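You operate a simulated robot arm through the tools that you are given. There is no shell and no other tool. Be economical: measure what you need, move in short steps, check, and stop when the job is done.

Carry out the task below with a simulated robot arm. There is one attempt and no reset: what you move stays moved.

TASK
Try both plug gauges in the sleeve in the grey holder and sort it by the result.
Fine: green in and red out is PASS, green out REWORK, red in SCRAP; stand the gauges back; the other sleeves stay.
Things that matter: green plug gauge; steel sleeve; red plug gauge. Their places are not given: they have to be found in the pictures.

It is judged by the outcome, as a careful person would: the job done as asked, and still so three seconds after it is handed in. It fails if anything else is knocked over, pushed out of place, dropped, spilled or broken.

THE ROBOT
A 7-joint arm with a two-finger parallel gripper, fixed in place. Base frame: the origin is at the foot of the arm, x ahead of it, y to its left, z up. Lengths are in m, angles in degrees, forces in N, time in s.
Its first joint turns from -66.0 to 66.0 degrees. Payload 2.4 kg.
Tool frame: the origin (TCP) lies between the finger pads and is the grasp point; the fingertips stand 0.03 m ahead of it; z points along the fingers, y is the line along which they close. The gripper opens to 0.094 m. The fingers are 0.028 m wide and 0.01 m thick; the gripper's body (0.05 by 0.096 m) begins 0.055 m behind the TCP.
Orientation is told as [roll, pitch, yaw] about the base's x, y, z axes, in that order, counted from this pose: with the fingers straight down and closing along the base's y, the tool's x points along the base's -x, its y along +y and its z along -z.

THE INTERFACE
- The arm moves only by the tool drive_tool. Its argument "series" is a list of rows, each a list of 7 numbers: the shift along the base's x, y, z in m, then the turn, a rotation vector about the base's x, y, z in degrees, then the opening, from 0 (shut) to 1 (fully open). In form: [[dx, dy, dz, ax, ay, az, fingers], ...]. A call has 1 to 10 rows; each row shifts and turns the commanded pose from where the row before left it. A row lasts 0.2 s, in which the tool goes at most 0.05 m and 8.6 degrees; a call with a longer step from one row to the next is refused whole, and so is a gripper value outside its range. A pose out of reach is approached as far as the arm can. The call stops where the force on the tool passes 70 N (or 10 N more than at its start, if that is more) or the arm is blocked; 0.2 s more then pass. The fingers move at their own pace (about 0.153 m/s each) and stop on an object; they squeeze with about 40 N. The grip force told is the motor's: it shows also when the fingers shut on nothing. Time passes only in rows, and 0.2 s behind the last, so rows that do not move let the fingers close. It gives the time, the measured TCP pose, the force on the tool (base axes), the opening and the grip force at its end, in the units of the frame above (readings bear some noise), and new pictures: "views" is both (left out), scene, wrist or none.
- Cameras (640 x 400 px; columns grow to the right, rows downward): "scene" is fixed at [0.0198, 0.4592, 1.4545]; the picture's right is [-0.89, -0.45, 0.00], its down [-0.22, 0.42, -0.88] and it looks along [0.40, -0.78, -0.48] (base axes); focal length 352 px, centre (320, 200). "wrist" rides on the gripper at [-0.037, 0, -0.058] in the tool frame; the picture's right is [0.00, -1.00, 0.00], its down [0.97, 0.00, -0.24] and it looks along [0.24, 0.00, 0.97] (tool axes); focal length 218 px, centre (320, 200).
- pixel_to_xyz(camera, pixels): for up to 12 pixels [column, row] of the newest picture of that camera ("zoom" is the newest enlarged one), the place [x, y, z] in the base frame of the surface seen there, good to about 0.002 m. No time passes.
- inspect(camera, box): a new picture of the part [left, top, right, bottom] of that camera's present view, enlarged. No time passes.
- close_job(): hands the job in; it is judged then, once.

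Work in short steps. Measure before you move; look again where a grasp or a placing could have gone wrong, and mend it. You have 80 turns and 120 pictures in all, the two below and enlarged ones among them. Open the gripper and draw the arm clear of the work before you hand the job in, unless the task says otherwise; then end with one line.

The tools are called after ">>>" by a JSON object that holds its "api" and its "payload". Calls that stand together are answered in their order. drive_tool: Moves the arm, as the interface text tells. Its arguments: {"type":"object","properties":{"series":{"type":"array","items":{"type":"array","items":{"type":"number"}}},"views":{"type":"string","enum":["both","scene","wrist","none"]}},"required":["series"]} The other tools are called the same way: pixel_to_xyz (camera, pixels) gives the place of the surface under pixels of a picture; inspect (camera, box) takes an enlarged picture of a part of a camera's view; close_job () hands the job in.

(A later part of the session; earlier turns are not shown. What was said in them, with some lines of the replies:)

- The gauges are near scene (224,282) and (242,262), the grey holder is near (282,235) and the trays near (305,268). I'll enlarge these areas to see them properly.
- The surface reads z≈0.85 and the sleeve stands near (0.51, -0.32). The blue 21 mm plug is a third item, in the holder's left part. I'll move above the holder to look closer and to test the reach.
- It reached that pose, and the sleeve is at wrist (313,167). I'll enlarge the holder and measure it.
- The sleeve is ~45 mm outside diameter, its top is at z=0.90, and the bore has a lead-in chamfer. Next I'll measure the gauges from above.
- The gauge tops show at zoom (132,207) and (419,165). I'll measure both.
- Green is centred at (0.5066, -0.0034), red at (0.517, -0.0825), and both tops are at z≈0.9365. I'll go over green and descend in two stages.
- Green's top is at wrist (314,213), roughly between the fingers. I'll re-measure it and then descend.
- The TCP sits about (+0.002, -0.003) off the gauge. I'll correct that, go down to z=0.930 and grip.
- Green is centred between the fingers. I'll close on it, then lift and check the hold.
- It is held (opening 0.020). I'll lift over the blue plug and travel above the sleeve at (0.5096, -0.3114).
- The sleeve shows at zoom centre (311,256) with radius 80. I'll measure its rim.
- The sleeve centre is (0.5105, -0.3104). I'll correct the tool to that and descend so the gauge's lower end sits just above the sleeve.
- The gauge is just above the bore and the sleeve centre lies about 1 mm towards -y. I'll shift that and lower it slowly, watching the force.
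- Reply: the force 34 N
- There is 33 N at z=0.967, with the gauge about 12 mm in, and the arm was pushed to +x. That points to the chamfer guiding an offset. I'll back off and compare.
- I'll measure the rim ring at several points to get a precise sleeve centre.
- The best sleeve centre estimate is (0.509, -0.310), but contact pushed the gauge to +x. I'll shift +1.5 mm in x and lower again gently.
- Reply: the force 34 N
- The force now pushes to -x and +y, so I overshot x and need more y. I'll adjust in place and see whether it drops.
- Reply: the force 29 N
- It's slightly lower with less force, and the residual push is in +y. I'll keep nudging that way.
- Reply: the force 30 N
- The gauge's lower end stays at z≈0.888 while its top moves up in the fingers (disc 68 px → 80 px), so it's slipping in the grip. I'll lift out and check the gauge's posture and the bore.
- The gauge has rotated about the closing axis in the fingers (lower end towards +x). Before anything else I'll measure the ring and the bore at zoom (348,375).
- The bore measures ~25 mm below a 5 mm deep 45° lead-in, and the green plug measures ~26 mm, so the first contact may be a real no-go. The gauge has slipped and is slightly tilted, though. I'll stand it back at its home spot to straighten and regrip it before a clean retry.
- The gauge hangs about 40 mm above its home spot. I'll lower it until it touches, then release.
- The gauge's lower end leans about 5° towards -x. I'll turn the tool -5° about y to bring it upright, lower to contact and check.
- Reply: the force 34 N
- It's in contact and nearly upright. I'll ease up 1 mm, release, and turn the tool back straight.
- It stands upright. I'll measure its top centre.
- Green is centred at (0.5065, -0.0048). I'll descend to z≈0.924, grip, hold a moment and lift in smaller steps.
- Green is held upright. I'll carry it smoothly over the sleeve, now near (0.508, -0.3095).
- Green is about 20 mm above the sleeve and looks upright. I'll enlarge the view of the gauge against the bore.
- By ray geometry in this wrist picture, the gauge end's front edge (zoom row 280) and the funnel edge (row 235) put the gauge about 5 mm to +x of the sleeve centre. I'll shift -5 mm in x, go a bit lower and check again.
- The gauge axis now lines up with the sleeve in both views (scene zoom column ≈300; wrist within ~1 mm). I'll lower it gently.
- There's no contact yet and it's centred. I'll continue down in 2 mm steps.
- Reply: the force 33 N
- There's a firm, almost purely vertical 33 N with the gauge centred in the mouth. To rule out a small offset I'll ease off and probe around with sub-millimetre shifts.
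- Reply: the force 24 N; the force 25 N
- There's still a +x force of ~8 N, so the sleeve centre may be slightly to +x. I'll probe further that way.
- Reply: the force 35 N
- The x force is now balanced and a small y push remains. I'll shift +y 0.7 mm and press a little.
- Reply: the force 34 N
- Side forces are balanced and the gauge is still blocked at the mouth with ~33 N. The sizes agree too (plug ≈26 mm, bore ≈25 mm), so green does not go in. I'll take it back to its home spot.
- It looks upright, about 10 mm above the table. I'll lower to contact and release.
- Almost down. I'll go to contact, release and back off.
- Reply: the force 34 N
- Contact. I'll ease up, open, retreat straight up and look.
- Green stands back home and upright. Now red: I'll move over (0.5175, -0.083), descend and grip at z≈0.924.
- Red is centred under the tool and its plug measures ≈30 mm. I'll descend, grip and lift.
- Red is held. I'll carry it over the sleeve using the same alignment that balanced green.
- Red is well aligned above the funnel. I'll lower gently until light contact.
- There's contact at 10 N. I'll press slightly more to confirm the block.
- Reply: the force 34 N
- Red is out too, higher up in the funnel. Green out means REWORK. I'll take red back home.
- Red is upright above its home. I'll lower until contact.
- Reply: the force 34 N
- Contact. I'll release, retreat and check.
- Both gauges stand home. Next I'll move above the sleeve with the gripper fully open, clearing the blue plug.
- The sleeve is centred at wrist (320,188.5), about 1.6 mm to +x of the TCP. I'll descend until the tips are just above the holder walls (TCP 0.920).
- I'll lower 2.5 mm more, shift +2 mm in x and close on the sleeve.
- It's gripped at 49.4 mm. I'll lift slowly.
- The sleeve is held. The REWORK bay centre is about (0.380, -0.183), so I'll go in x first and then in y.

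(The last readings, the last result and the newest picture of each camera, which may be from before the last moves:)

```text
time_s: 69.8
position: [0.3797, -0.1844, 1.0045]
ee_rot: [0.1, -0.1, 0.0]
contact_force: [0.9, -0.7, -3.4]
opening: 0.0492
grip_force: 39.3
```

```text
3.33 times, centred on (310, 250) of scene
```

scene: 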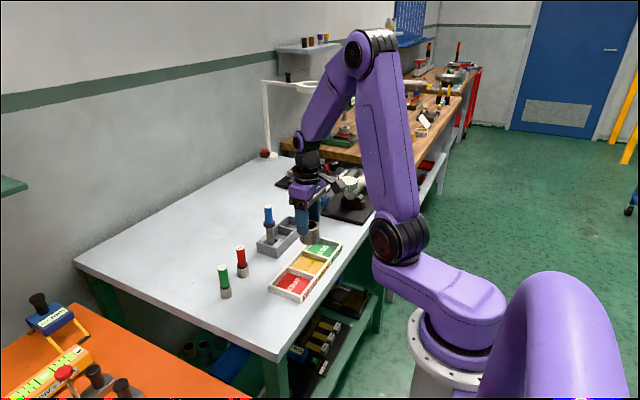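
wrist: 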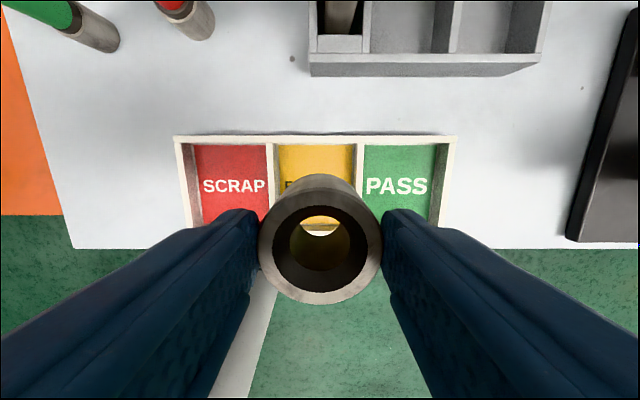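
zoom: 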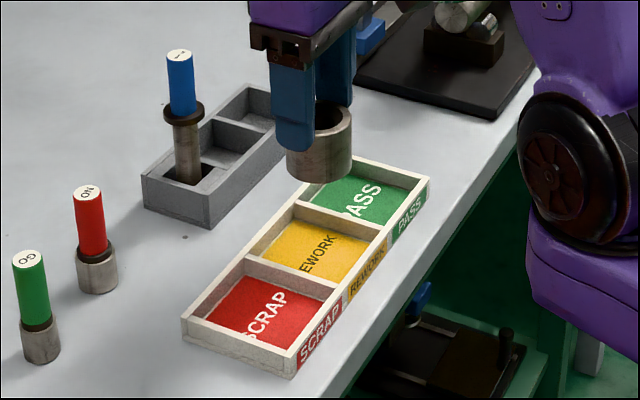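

I'll measure the bay's walls in this picture.

>>> {"api": "pixel_to_xyz", "payload": {"camera": "wrist", "pixels": [[270, 170], [358, 170], [315, 138], [281, 160], [350, 160], [180, 170], [446, 170], [200, 150], [310, 148], [450, 235], [190, 225]]}}

>>> {"api": "inspect", "payload": {"camera": "wrist", "box": [160, 120, 480, 320]}}

```text
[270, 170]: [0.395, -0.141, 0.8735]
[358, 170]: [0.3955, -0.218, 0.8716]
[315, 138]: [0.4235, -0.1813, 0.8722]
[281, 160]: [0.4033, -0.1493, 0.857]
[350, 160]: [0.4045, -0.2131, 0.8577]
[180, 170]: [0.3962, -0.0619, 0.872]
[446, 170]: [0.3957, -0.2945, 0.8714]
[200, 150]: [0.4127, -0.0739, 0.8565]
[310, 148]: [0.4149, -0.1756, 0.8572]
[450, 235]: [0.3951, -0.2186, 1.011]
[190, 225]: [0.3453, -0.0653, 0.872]
```

```text
2.00 times, centred on (320, 220) of wrist
```

zoom: 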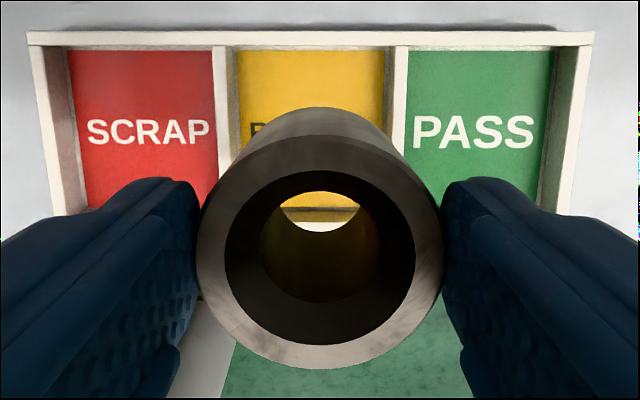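

The bay centre is (0.379, -0.181) with wall tops at z=0.872. I'll shift and lower.

>>> {"api": "drive_tool", "payload": {"series": [[-0.001, 0.0035, -0.02, 0, 0, 0, 0], [0, 0, -0.03, 0, 0, 0, 0], [0, 0, -0.02, 0, 0, 0, 0], [0, 0, -0.004, 0, 0, 0, 0], [0, 0, 0, 0, 0, 0, 0]], "views": "wrist"}}

>>> {"api": "inspect", "payload": {"camera": "scene", "box": [260, 200, 360, 300]}}

```text
time_s: 71.0
position: [0.3795, -0.1814, 0.9317]
ee_rot: [0.0, -0.1, 0.0]
contact_force: [0.5, 0.6, -3.2]
opening: 0.0492
grip_force: 40.1
```

wrist: 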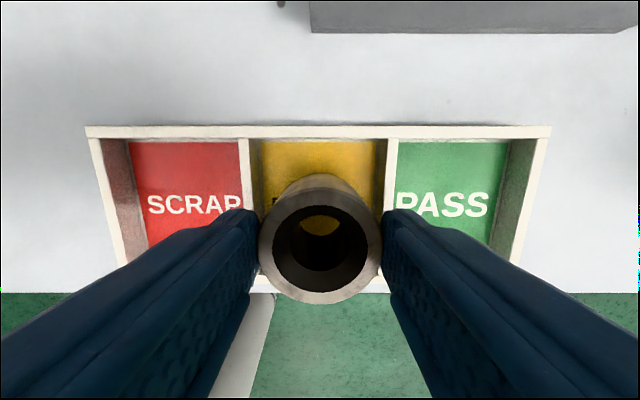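

```text
4.00 times, centred on (310, 250) of scene
```

zoom: 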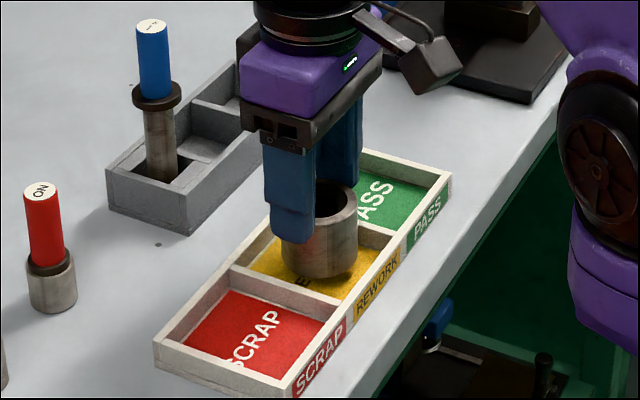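

It's over the REWORK bay, about 11 mm up. I'll lower in small steps to contact.

>>> {"api": "drive_tool", "payload": {"series": [[0, 0, -0.006, 0, 0, 0, 0], [0, 0, -0.002, 0, 0, 0, 0], [0, 0, -0.0015, 0, 0, 0, 0], [0, 0, -0.001, 0, 0, 0, 0]], "views": "none"}}

```text
time_s: 72.0
position: [0.3793, -0.1808, 0.92]
ee_rot: [0.0, 0.0, 0.0]
contact_force: [-0.3, -1.3, -3.9]
opening: 0.0494
grip_force: 40.2
```

>>> {"api": "drive_tool", "payload": {"series": [[0, 0, -0.001, 0, 0, 0, 0], [0, 0, -0.001, 0, 0, 0, 0], [0, 0, -0.001, 0, 0, 0, 0]], "views": "none"}}

>>> {"api": "inspect", "payload": {"camera": "scene", "box": [280, 220, 340, 280]}}

```text
time_s: 72.8
position: [0.3783, -0.1798, 0.9177]
ee_rot: [0.1, -0.1, 0.2]
contact_force: [-3.3, 2.4, 27.2]
opening: 0.0493
grip_force: 40.3
```

```text
6.67 times, centred on (310, 250) of scene
```

zoom: 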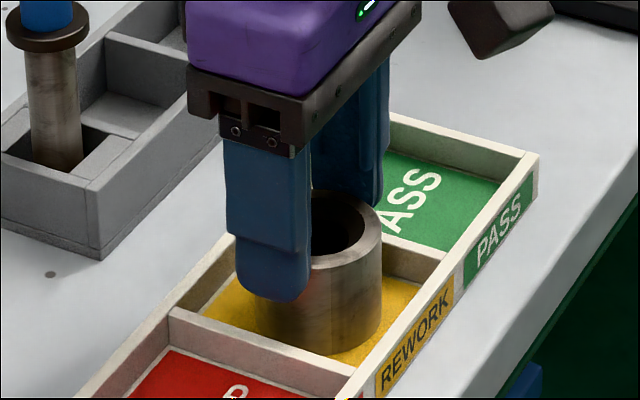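

It's down on the bay floor (27 N). I'll ease off, open and retreat up.

>>> {"api": "drive_tool", "payload": {"series": [[0, 0, 0.001, 0, 0, 0, 0], [0, 0, 0, 0, 0, 0, 0.75], [0, 0, 0, 0, 0, 0, 0.75], [0, 0, 0.03, 0, 0, 0, 0.75], [0, 0, 0.045, 0, 0, 0, 0.75], [0, 0, 0.045, 0, 0, 0, 0.75], [0, 0, 0.045, 0, 0, 0, 0.75], [0, 0, 0.04, 0, 0, 0, 0.75]]}}

>>> {"api": "inspect", "payload": {"camera": "scene", "box": [200, 190, 350, 310]}}

```text
time_s: 74.6
position: [0.3795, -0.18, 1.1253]
ee_rot: [0.0, 0.0, 0.1]
contact_force: [0.5, 0.1, 0.2]
opening: 0.0707
grip_force: 0.1
```

scene: 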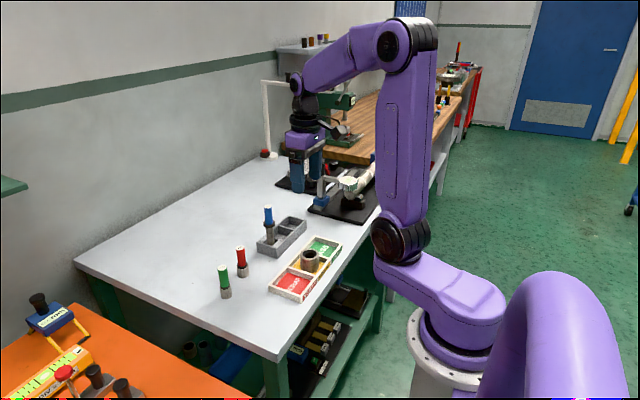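
wrist: 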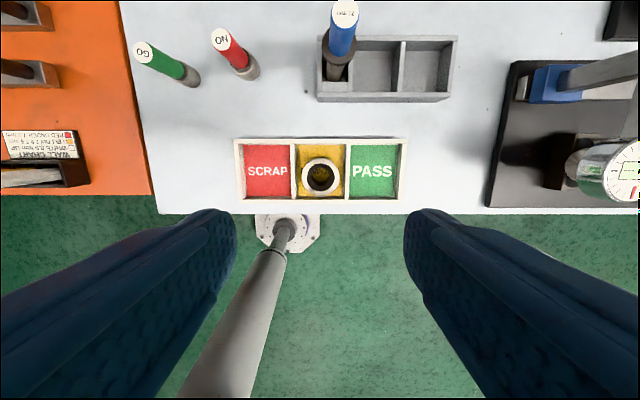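

```text
3.33 times, centred on (275, 250) of scene
```

zoom: 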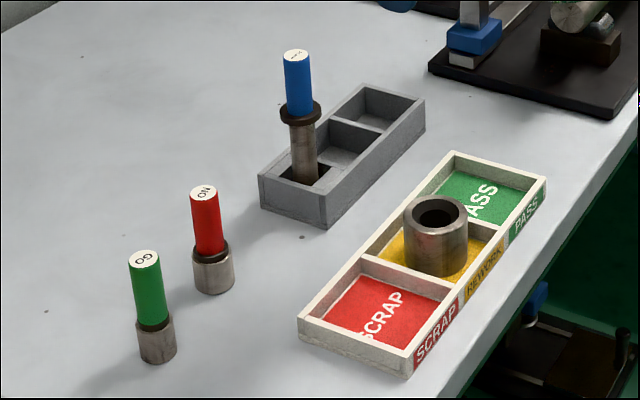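

The sleeve stands in the REWORK bay, both gauges stand back at their places, and the blue plug, holder and tray haven't moved. The gripper is open and clear, so I'm handing in.

>>> {"api": "close_job", "payload": {}}

```text
The job is handed in.
```

I tried both gauges and neither the green nor the red went into the sleeve, so I put it in REWORK and stood both gauges back in their places.
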